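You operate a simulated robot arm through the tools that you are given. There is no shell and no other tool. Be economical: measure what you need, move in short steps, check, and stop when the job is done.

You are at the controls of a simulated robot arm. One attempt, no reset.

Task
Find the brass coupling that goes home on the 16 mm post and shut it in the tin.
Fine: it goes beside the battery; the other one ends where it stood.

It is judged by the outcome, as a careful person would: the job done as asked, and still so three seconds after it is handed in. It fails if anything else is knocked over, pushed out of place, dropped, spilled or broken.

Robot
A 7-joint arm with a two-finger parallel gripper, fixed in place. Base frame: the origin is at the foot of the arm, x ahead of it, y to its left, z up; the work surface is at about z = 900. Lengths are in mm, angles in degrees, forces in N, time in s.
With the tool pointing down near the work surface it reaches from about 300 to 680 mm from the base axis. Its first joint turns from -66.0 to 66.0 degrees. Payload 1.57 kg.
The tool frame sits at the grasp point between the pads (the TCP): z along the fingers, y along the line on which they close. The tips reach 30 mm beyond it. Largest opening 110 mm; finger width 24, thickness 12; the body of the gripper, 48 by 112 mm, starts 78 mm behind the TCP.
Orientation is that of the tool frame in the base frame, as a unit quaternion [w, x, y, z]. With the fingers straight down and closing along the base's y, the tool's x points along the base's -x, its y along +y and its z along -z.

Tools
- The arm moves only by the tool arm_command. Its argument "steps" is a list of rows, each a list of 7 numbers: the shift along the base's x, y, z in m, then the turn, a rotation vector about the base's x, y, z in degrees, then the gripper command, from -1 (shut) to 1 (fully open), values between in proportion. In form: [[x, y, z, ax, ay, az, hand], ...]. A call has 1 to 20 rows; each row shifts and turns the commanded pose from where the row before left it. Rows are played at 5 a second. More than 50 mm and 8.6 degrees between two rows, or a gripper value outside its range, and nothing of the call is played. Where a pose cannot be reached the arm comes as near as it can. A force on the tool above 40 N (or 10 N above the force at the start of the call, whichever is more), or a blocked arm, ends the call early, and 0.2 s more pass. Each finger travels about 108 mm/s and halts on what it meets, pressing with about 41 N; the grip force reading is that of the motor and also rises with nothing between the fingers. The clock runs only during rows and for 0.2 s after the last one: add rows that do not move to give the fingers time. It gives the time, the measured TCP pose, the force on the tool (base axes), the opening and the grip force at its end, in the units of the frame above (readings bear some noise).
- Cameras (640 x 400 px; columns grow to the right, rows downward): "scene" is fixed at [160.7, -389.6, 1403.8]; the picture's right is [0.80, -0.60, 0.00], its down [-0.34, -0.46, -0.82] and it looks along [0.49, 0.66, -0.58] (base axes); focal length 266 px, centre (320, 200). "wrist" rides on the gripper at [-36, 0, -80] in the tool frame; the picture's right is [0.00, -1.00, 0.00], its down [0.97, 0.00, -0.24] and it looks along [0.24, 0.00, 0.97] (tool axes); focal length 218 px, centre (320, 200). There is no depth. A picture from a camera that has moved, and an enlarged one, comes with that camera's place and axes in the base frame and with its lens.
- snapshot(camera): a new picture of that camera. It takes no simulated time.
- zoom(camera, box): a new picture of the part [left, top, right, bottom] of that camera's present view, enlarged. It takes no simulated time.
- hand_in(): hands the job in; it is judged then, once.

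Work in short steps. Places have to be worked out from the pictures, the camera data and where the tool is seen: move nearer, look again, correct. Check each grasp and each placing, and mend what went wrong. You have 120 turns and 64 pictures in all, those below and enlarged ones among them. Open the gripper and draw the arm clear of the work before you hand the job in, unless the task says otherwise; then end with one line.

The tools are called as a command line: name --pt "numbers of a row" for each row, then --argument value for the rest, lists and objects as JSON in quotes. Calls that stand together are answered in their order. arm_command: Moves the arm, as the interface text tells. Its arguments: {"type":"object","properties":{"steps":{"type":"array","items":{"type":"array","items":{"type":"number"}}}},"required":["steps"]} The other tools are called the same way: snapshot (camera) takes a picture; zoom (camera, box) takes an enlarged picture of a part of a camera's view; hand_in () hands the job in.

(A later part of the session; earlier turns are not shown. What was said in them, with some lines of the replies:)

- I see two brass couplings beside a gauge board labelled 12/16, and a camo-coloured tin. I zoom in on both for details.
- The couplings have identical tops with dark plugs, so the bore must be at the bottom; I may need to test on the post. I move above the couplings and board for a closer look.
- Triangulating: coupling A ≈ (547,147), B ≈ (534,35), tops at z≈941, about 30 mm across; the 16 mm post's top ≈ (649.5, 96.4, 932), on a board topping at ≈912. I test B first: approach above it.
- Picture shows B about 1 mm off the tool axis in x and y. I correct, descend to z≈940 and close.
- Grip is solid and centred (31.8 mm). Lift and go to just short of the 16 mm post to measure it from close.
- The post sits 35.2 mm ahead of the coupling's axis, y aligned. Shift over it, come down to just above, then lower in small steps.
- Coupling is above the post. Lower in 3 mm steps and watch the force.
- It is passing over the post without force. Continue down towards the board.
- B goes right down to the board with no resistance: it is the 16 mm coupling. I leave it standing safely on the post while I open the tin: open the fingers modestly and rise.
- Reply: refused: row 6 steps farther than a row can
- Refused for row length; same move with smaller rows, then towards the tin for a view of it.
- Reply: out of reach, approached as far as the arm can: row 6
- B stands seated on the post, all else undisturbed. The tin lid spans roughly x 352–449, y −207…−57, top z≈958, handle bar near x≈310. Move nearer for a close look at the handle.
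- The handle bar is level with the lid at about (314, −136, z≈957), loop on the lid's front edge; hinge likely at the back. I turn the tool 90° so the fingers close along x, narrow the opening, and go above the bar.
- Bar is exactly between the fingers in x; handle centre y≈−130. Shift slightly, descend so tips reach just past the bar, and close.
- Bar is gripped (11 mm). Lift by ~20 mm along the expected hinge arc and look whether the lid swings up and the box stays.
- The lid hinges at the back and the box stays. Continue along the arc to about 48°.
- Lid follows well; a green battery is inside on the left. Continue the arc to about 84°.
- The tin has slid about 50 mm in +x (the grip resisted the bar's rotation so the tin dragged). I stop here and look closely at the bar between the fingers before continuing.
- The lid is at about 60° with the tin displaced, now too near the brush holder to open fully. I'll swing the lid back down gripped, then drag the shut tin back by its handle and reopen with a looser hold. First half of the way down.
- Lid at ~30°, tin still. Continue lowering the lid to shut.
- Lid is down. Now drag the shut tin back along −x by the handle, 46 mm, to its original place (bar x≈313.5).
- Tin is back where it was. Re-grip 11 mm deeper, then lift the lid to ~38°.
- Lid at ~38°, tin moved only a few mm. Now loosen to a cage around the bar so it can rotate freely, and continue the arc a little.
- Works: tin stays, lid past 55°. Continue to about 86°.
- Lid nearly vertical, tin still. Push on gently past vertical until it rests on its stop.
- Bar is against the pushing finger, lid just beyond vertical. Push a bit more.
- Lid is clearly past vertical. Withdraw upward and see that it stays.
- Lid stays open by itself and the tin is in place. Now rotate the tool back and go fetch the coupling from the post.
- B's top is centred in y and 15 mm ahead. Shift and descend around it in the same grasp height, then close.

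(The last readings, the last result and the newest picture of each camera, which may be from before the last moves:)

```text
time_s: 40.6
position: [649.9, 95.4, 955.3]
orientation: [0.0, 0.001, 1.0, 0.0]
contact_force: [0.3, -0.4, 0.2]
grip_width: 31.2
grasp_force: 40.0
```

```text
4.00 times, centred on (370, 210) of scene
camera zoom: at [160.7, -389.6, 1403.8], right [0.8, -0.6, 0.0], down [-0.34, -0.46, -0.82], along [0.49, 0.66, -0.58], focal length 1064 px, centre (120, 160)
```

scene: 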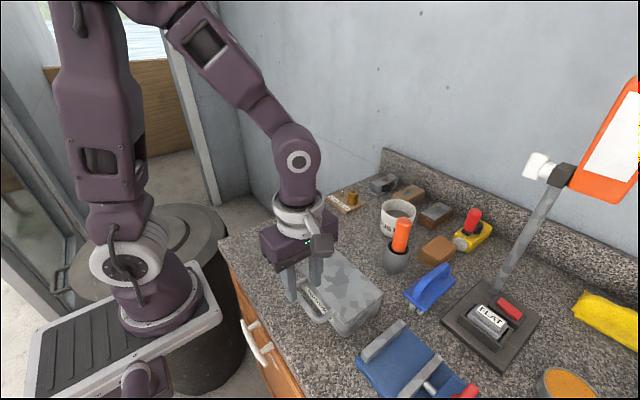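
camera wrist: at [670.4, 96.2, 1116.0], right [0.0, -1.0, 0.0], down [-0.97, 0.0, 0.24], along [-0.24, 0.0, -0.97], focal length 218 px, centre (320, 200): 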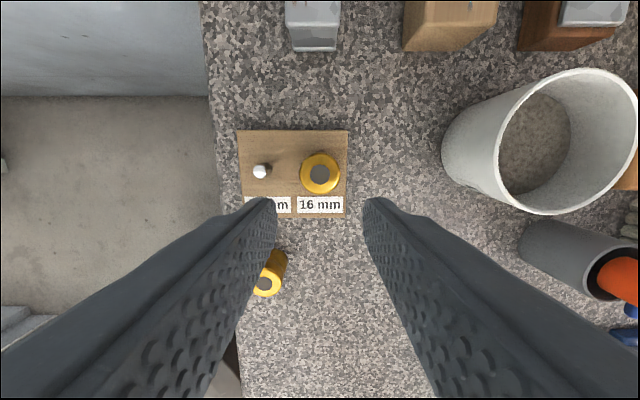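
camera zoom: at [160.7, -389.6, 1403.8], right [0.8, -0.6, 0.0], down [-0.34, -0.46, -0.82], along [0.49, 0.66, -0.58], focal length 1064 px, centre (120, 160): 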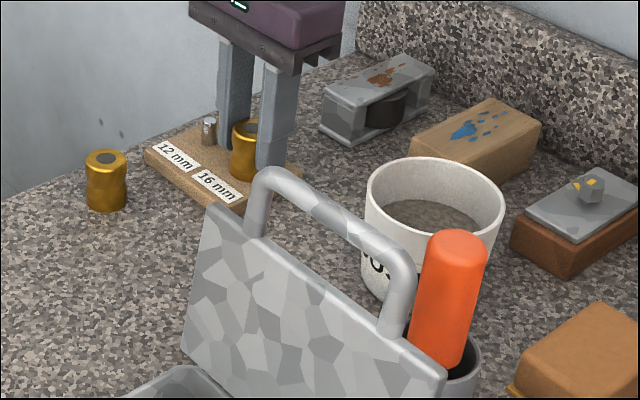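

Gripped. Lift straight off the post and go round in front of the open lid to (385, ~−20) above the bench.

arm_command --pt "0 0 0.01 0 0 0 -1" --pt "0 0 0.02 0 0 0 -1" --pt "0 0 0.03 0 0 0 -1" --pt "0 0 0.03 0 0 0 -1" --pt "-0.038 -0.005 0.005 0 0 0 -1" --pt "-0.038 -0.005 0.005 0 0 0 -1" --pt "-0.038 -0.005 0.005 0 0 0 -1" --pt "-0.038 -0.005 0.005 0 0 0 -1" --pt "-0.038 -0.005 0.005 0 0 0 -1" --pt "-0.038 -0.005 0.005 0 0 0 -1" --pt "-0.037 -0.005 0.005 0 0 0 -1" --pt "0 -0.035 0 0 0 0 -1" --pt "0 -0.035 0 0 0 0 -1" --pt "0 0 0 0 0 0 -1"

snapshot --camera "wrist"

snapshot --camera "scene"

```text
time_s: 43.6
position: [385.1, -10.0, 1079.2]
orientation: [0.0, 0.0, 1.0, -0.001]
contact_force: [-0.3, -0.2, -1.2]
grip_width: 31.4
grasp_force: 40.2
```

```text
22 pictures are left
camera wrist: at [420.7, -9.5, 1158.6], right [0.0, -1.0, 0.0], down [-0.97, 0.0, 0.24], along [-0.24, 0.0, -0.97], focal length 218 px, centre (320, 200)
```

wrist: 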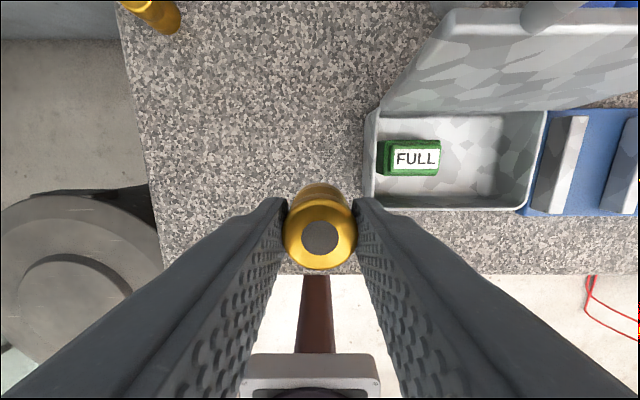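

```text
21 pictures are left
```

scene: 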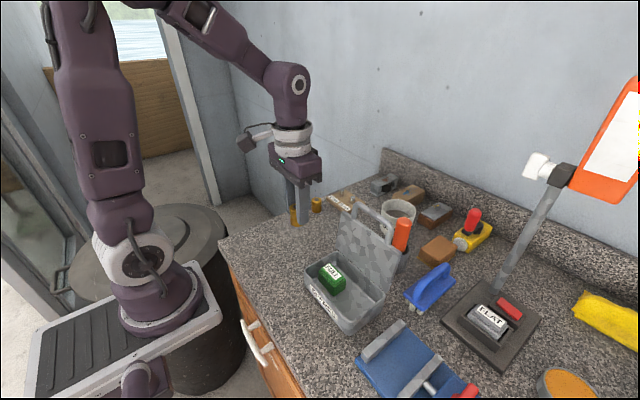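

The battery sits at the tin's left; free space lies around y≈−168, x≈405. I turn the tool 90° (fingers along x give more clearance to battery and wall) while moving above that spot, staying high.

arm_command --pt "0.001 -0.014 0 0 0 8.2 -1" --pt "0.001 -0.014 0 0 0 8.2 -1" --pt "0.001 -0.014 0 0 0 8.2 -1" --pt "0.001 -0.014 0 0 0 8.2 -1" --pt "0.001 -0.014 0 0 0 8.2 -1" --pt "0.001 -0.014 0 0 0 8.2 -1" --pt "0.001 -0.014 0 0 0 8.2 -1" --pt "0.002 -0.014 0 0 0 8.2 -1" --pt "0.002 -0.014 0 0 0 8.2 -1" --pt "0.002 -0.016 0 0 0 8.2 -1" --pt "0.002 -0.016 0 0 0 8.0 -1" --pt "0 0 0 0 0 0 -1" --pt "0 0 0 0 0 0 -1"

snapshot --camera "wrist"

zoom --camera "scene" --box '[250, 180, 430, 345]'

```text
time_s: 46.4
position: [400.2, -167.9, 1079.8]
orientation: [0.0, 0.708, -0.707, 0.0]
contact_force: [-1.4, -0.2, -1.1]
grip_width: 31.3
grasp_force: 39.8
```

```text
20 pictures are left
camera wrist: at [399.6, -131.1, 1159.3], right [1.0, 0.0, 0.0], down [0.0, -0.97, 0.24], along [0.0, -0.24, -0.97], focal length 218 px, centre (320, 200)
```

wrist: 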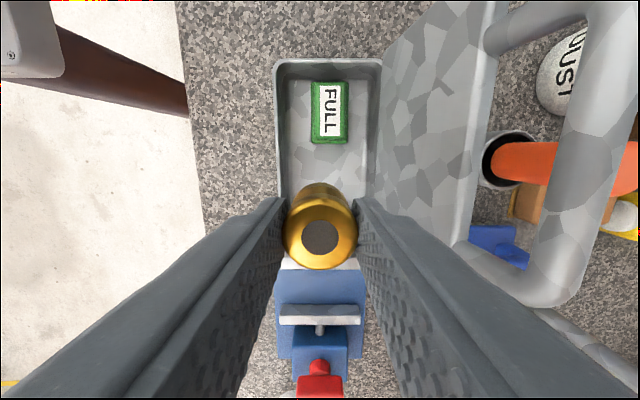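

```text
2.42 times, centred on (340, 262) of scene
camera zoom: at [160.7, -389.6, 1403.8], right [0.8, -0.6, 0.0], down [-0.34, -0.46, -0.82], along [0.49, 0.66, -0.58], focal length 645 px, centre (272, 48)
```

zoom: 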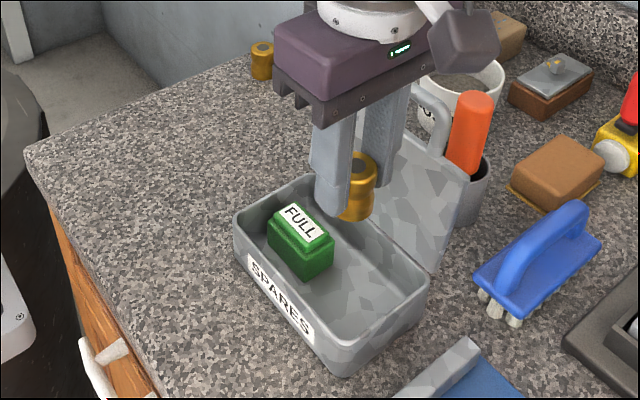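

Free spot is good: battery's near edge at y≈−131, far inner wall ≈−203, interior x≈365–452. Body will clear the leaning lid by ~15 mm. Shift x +4 and descend to ~965.

arm_command --pt "0.004 0 -0.025 0 0 0 -1" --pt "0 0 -0.03 0 0 0 -1" --pt "0 0 -0.03 0 0 0 -1" --pt "0 0 -0.03 0 0 0 -1" --pt "0 0 0 0 0 0 -1"

zoom --camera "scene" --box '[270, 220, 400, 345]'

```text
time_s: 47.6
position: [403.6, -168.9, 963.8]
orientation: [0.0, 0.708, -0.706, -0.001]
contact_force: [0.0, -0.7, -0.9]
grip_width: 31.0
grasp_force: 40.2
```

```text
3.20 times, centred on (335, 282) of scene
camera zoom: at [160.7, -389.6, 1403.8], right [0.8, -0.6, 0.0], down [-0.34, -0.46, -0.82], along [0.49, 0.66, -0.58], focal length 851 px, centre (272, -64)
```

zoom: 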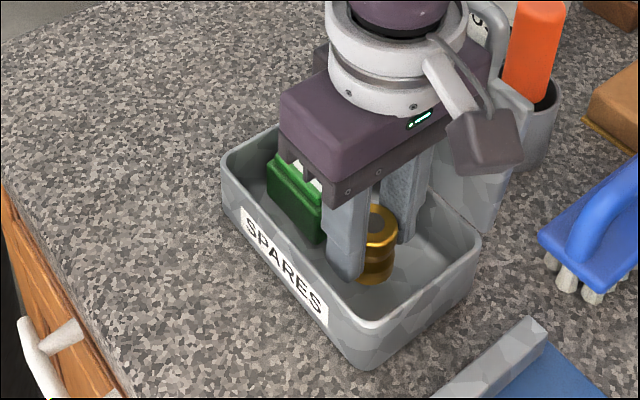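

Clear on all sides. Lower in 3 mm steps until the floor is felt.

arm_command --pt "0 0 -0.004 0 0 0 -1" --pt "0 0 -0.004 0 0 0 -1" --pt "0 0 -0.003 0 0 0 -1" --pt "0 0 0 0 0 0 -1"

```text
time_s: 48.6
position: [403.4, -168.0, 953.5]
orientation: [0.0, 0.707, -0.707, 0.0]
contact_force: [0.6, -0.2, -0.7]
grip_width: 31.2
grasp_force: 40.5
```

No contact yet; go on.

arm_command --pt "0 0 -0.002 0 0 0 -1" --pt "0 0 -0.002 0 0 0 -1" --pt "0 0 0 0 0 0 -1"

```text
time_s: 49.4
position: [403.8, -167.8, 951.1]
orientation: [-0.001, -0.707, 0.708, 0.001]
contact_force: [-1.1, 0.1, -0.2]
grip_width: 30.9
grasp_force: 39.6
```

Still no force. A few more small steps.

arm_command --pt "0 0 -0.0015 0 0 0 -1" --pt "0 0 -0.0015 0 0 0 -1" --pt "0 0 0 0 0 0 -1"

zoom --camera "scene" --box '[325, 260, 389, 320]'

```text
time_s: 50.2
position: [403.4, -167.8, 946.9]
orientation: [0.001, 0.707, -0.707, 0.0]
contact_force: [-3.1, 0.2, 0.4]
grip_width: 31.1
grasp_force: 39.7
```

```text
6.67 times, centred on (357, 290) of scene
camera zoom: at [160.6, -389.6, 1403.8], right [0.8, -0.6, 0.0], down [-0.34, -0.46, -0.82], along [0.49, 0.66, -0.58], focal length 1773 px, centre (73, -400)
```

zoom: 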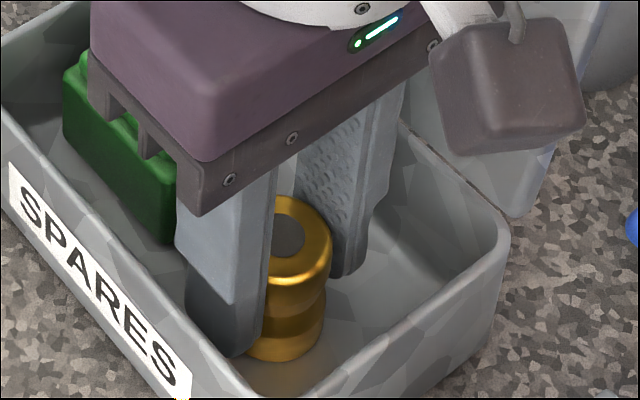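

A −x force of 3 N hints the body brushes the lid; ease back 4 mm in x and lower 1.5 mm more.

arm_command --pt "-0.004 0 0 0 0 0 -1" --pt "0 0 -0.0015 0 0 0 -1" --pt "0 0 0 0 0 0 -1"

```text
time_s: 51.0
position: [399.5, -168.3, 945.0]
orientation: [0.001, -0.707, 0.707, -0.001]
contact_force: [-0.2, 0.9, 22.6]
grip_width: 31.5
grasp_force: 39.9
```

Floor contact felt (22 N). Release with a small opening (wall is near) and rise.

arm_command --pt "0 0 0.001 0 0 0 -1" --pt "0.001 0 0 0 0 0 -0.3" --pt "0 0 0 0 0 0 -0.3" --pt "0 0 0.01 0 0 0 -0.3" --pt "0 0 0.03 0 0 0 -0.3" --pt "0 0 0.04 0 0 0 -0.3" --pt "0 0 0.045 0 0 0 -0.3" --pt "0 0 0.045 0 0 0 -0.3" --pt "0 0 0 0 0 0 -0.3"

zoom --camera "scene" --box '[270, 200, 420, 345]'

snapshot --camera "wrist"

```text
time_s: 53.0
position: [402.0, -167.0, 1117.2]
orientation: [-0.001, 0.707, -0.707, 0.0]
contact_force: [-0.1, -0.2, -0.3]
grip_width: 38.5
grasp_force: 0.0
```

```text
2.76 times, centred on (345, 272) of scene
camera zoom: at [160.7, -389.6, 1403.8], right [0.8, -0.6, 0.0], down [-0.34, -0.46, -0.82], along [0.49, 0.66, -0.58], focal length 734 px, centre (251, 0)
```

zoom: 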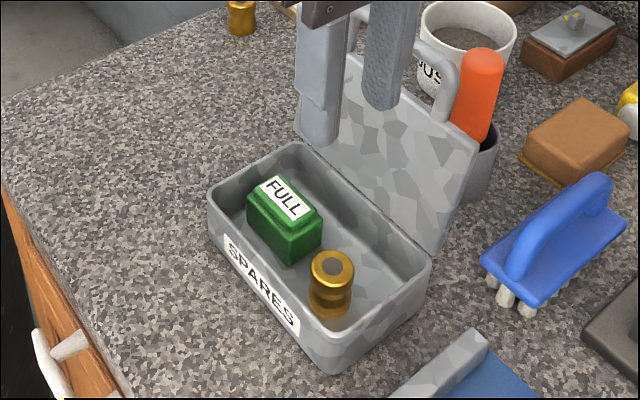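

```text
15 pictures are left
camera wrist: at [401.9, -129.6, 1196.2], right [1.0, 0.0, 0.0], down [0.0, -0.97, 0.24], along [0.0, -0.24, -0.97], focal length 218 px, centre (320, 200)
```

wrist: 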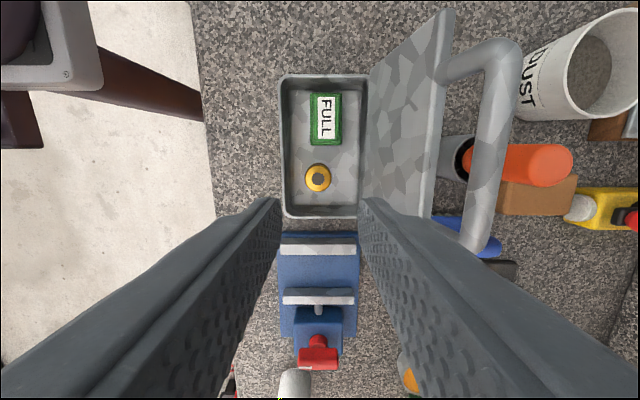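

Coupling stands upright beside the battery, below the rim. Now close the lid: rise, go above the handle bar (x≈490, y≈−131).

arm_command --pt "0 0 0.045 0 0 0 -0.3" --pt "0.022 0.009 0 0 0 0 -0.3" --pt "0.022 0.009 0 0 0 0 -0.3" --pt "0.022 0.009 0 0 0 0 -0.3" --pt "0.021 0.009 0 0 0 0 -0.3" --pt "0 0 0 0 0 0 -0.3"

snapshot --camera "wrist"

```text
time_s: 54.4
position: [488.4, -131.3, 1161.6]
orientation: [-0.001, 0.707, -0.707, 0.0]
contact_force: [0.2, 0.2, 0.9]
grip_width: 38.4
grasp_force: 0.1
```

```text
14 pictures are left
camera wrist: at [488.4, -93.6, 1240.6], right [1.0, 0.0, 0.0], down [0.0, -0.97, 0.24], along [0.0, -0.24, -0.97], focal length 218 px, centre (320, 200)
```

wrist: 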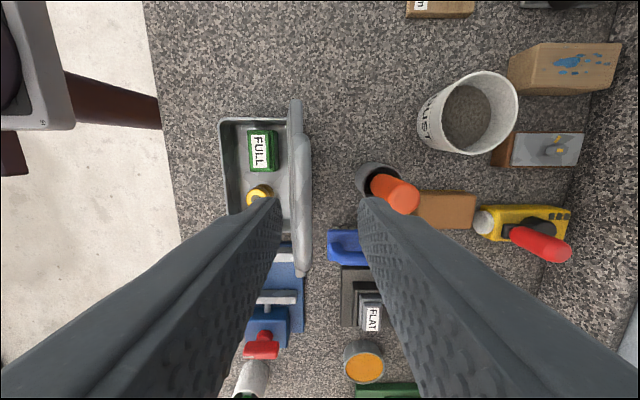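

Bar is at x≈476. Shift −10, descend with the fingers astride it, narrow to a cage, and start swinging it shut.

arm_command --pt "-0.01 0 0 0 0 0 -0.3" --pt "0 0 -0.025 0 0 0 -0.3" --pt "0 0 -0.03 0 0 0 -0.3" --pt "0 0 0 0 0 0 -0.64" --pt "0 0 0 0 0 0 -0.64"

zoom --camera "scene" --box '[270, 200, 420, 345]'

```text
time_s: 55.6
position: [478.2, -131.8, 1105.0]
orientation: [-0.001, 0.707, -0.707, 0.0]
contact_force: [0.1, 0.4, 0.4]
grip_width: 19.8
grasp_force: 0.1
```

```text
2.76 times, centred on (345, 272) of scene
camera zoom: at [160.7, -389.6, 1403.8], right [0.8, -0.6, 0.0], down [-0.34, -0.46, -0.82], along [0.49, 0.66, -0.58], focal length 734 px, centre (251, 0)
```

zoom: 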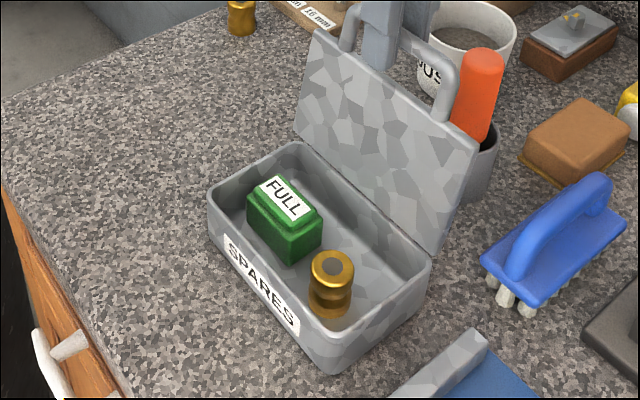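

Cage is set. Swing the lid down loosely to about 50°.

arm_command --pt "-0.0147 0 0.0008 0 0 0 -0.64" --pt "-0.0147 0 -0.0008 0 0 0 -0.64" --pt "-0.0146 0 -0.0023 0 0 0 -0.64" --pt "-0.0143 0 -0.0038 0 0 0 -0.64" --pt "-0.0137 0 -0.0053 0 0 0 -0.64" --pt "-0.0132 0 -0.0067 0 0 0 -0.64" --pt "-0.0124 0 -0.008 0 0 0 -0.64" --pt "-0.0114 0 -0.0093 0 0 0 -0.64" --pt "0 0 0 0 0 0 -0.64"

zoom --camera "scene" --box '[240, 190, 420, 345]'

```text
time_s: 57.6
position: [368.1, -131.5, 1070.9]
orientation: [0.0, -0.707, 0.707, 0.0]
contact_force: [0.3, -0.2, 0.4]
grip_width: 19.8
grasp_force: 0.1
```

```text
2.58 times, centred on (330, 268) of scene
camera zoom: at [160.7, -389.6, 1403.8], right [0.8, -0.6, 0.0], down [-0.34, -0.46, -0.82], along [0.49, 0.66, -0.58], focal length 686 px, centre (294, 26)
```

zoom: 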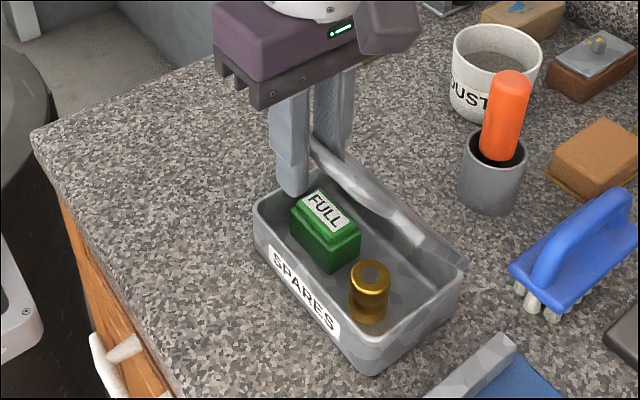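

Following well. Grip the bar and lower it along the arc nearly shut.

arm_command --pt "0 0 0 0 0 0 -1" --pt "0 0 0 0 0 0 -1" --pt "-0.0105 0 -0.0105 0 0 0 -1" --pt "-0.0093 0 -0.0114 0 0 0 -1" --pt "-0.008 0 -0.0124 0 0 0 -1" --pt "-0.0067 0 -0.0132 0 0 0 -1" --pt "-0.0053 0 -0.0137 0 0 0 -1" --pt "-0.0038 0 -0.0143 0 0 0 -1" --pt "0 0 0 0 0 0 -1"

zoom --camera "scene" --box '[240, 200, 420, 345]'

```text
time_s: 59.6
position: [324.2, -132.6, 995.1]
orientation: [0.001, -0.707, 0.707, 0.0]
contact_force: [1.7, -0.3, -0.7]
grip_width: 11.2
grasp_force: 28.4
```

```text
2.76 times, centred on (330, 272) of scene
camera zoom: at [160.8, -389.6, 1403.8], right [0.8, -0.6, 0.0], down [-0.34, -0.46, -0.82], along [0.49, 0.66, -0.58], focal length 734 px, centre (292, 0)
```

zoom: 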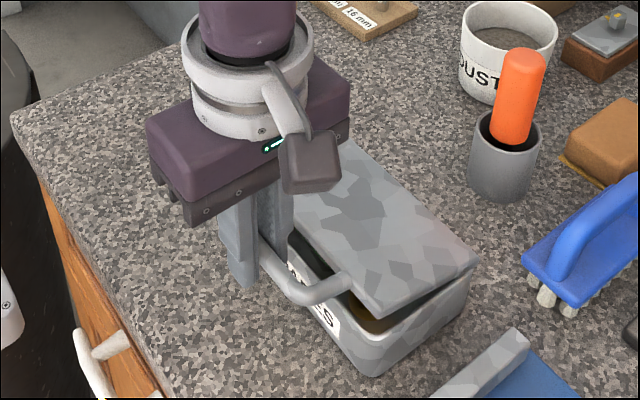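

Almost shut. Lower the last part, in small steps, watching the force.

arm_command --pt "-0.002 0 -0.007 0 0 0 -1" --pt "-0.001 0 -0.006 0 0 0 -1" --pt "0 0 -0.004 0 0 0 -1" --pt "0 0 -0.003 0 0 0 -1" --pt "0 0 0 0 0 0 -1"

zoom --camera "scene" --box '[260, 230, 390, 345]'

```text
time_s: 60.8
position: [321.8, -132.0, 974.6]
orientation: [0.0, 0.707, -0.707, 0.0]
contact_force: [-1.9, -0.7, 0.2]
grip_width: 11.2
grasp_force: 28.8
```

```text
3.48 times, centred on (325, 288) of scene
camera zoom: at [160.6, -389.6, 1403.8], right [0.8, -0.6, 0.0], down [-0.34, -0.46, -0.82], along [0.49, 0.66, -0.58], focal length 925 px, centre (303, -104)
```

zoom: 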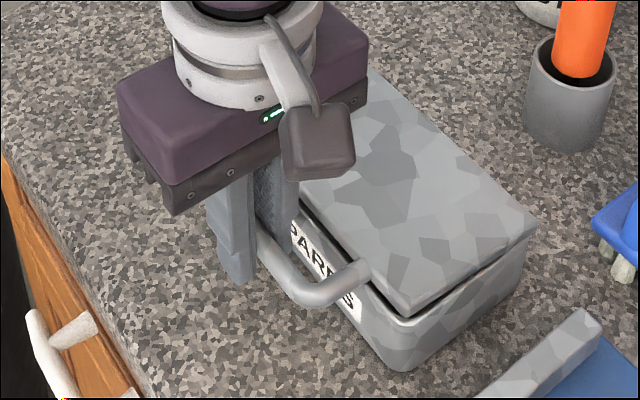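

A thin gap remains. Lower further in 3 mm steps until shut.

arm_command --pt "0 0 -0.003 0 0 0 -1" --pt "0 0 -0.003 0 0 0 -1" --pt "0 0 -0.003 0 0 0 -1" --pt "0 0 -0.002 0 0 0 -1" --pt "0 0 0 0 0 0 -1"

zoom --camera "scene" --box '[260, 230, 390, 345]'

```text
time_s: 62.0
position: [321.1, -131.9, 964.8]
orientation: [0.0, 0.708, -0.707, 0.0]
contact_force: [-1.2, 1.3, -0.1]
grip_width: 11.5
grasp_force: 29.2
```

```text
3.48 times, centred on (325, 288) of scene
camera zoom: at [160.7, -389.6, 1403.8], right [0.8, -0.6, 0.0], down [-0.34, -0.46, -0.82], along [0.49, 0.66, -0.58], focal length 925 px, centre (303, -104)
```

zoom: 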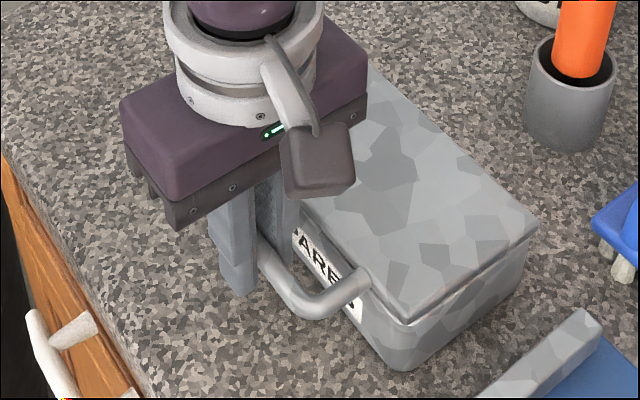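

It looks as shut as at the start. Drag the tin gently the remaining 7 mm back to its place, then release and rise.

arm_command --pt "-0.002 0 0 0 0 0 -1" --pt "-0.002 0 0 0 0 0 -1" --pt "-0.002 0 0 0 0 0 -1" --pt "-0.0015 0 0 0 0 0 -1" --pt "0 0 -0.001 0 0 0 -1" --pt "0 0 0 0 0 0 -1" --pt "0 0 0 0 0 0 -0.4" --pt "0 0 0 0 0 0 -0.4" --pt "0 0 0 0 0 0 -0.4"

zoom --camera "scene" --box '[260, 230, 390, 345]'

```text
time_s: 64.0
position: [314.1, -131.9, 963.1]
orientation: [0.0, 0.707, -0.707, 0.0]
contact_force: [-0.6, -0.2, 0.5]
grip_width: 33.0
grasp_force: 0.1
```

```text
3.48 times, centred on (325, 288) of scene
camera zoom: at [160.7, -389.6, 1403.8], right [0.8, -0.6, 0.0], down [-0.34, -0.46, -0.82], along [0.49, 0.66, -0.58], focal length 925 px, centre (303, -104)
```

zoom: 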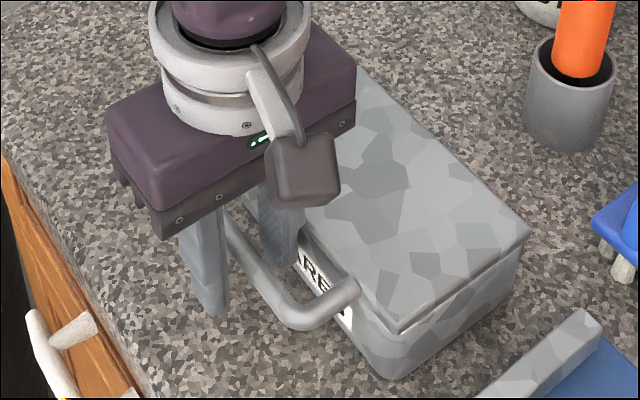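

Shut and practically in the original place. Withdraw upward and check the whole scene.

arm_command --pt "0 0 0.02 0 0 0 -0.4" --pt "0 0 0.04 0 0 0 -0.4" --pt "0 0 0.045 0 0 0 0" --pt "0 0 0.045 0 0 0 0.5" --pt "0 0.04 0.03 0 0 0 1" --pt "0 0.04 0.03 0 0 0 1" --pt "0 0.04 0.02 0 0 0 1" --pt "0 0 0 0 0 0 1" --pt "0 0 0 0 0 0 1"

snapshot --camera "scene"

zoom --camera "scene" --box '[254, 230, 446, 350]'

```text
time_s: 66.0
position: [315.3, -11.7, 1195.3]
orientation: [0.0, -0.707, 0.708, 0.0]
contact_force: [-0.8, 0.5, 0.4]
grip_width: 110.0
grasp_force: 0.1
```

```text
7 pictures are left
```

scene: 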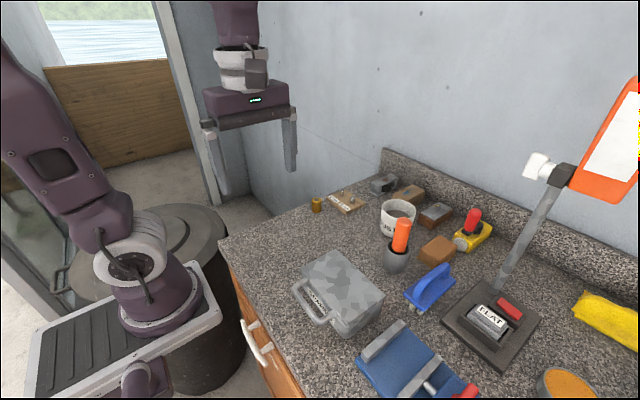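

```text
3.33 times, centred on (350, 290) of scene
camera zoom: at [160.7, -389.6, 1403.8], right [0.8, -0.6, 0.0], down [-0.34, -0.46, -0.82], along [0.49, 0.66, -0.58], focal length 887 px, centre (220, -100)
```

zoom: 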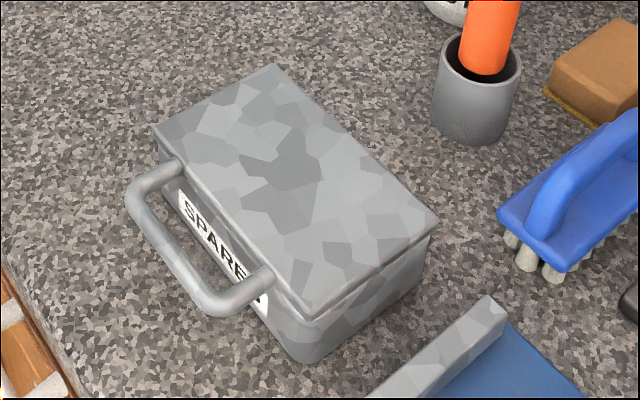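

The tin is shut within a few mm of its first place, the other coupling and everything else stand untouched, and the arm is clear. Handing in.

hand_in

```text
The job is handed in.
```

I seated one brass coupling fully on the 16 mm post, then stood it in the tin beside the battery and shut the lid. The other coupling was never moved, and I took it to be the wrong one without trying it on the post. The tin slid about 50 mm while I was opening it, and I dragged it back to within 2–3 mm of where it stood.
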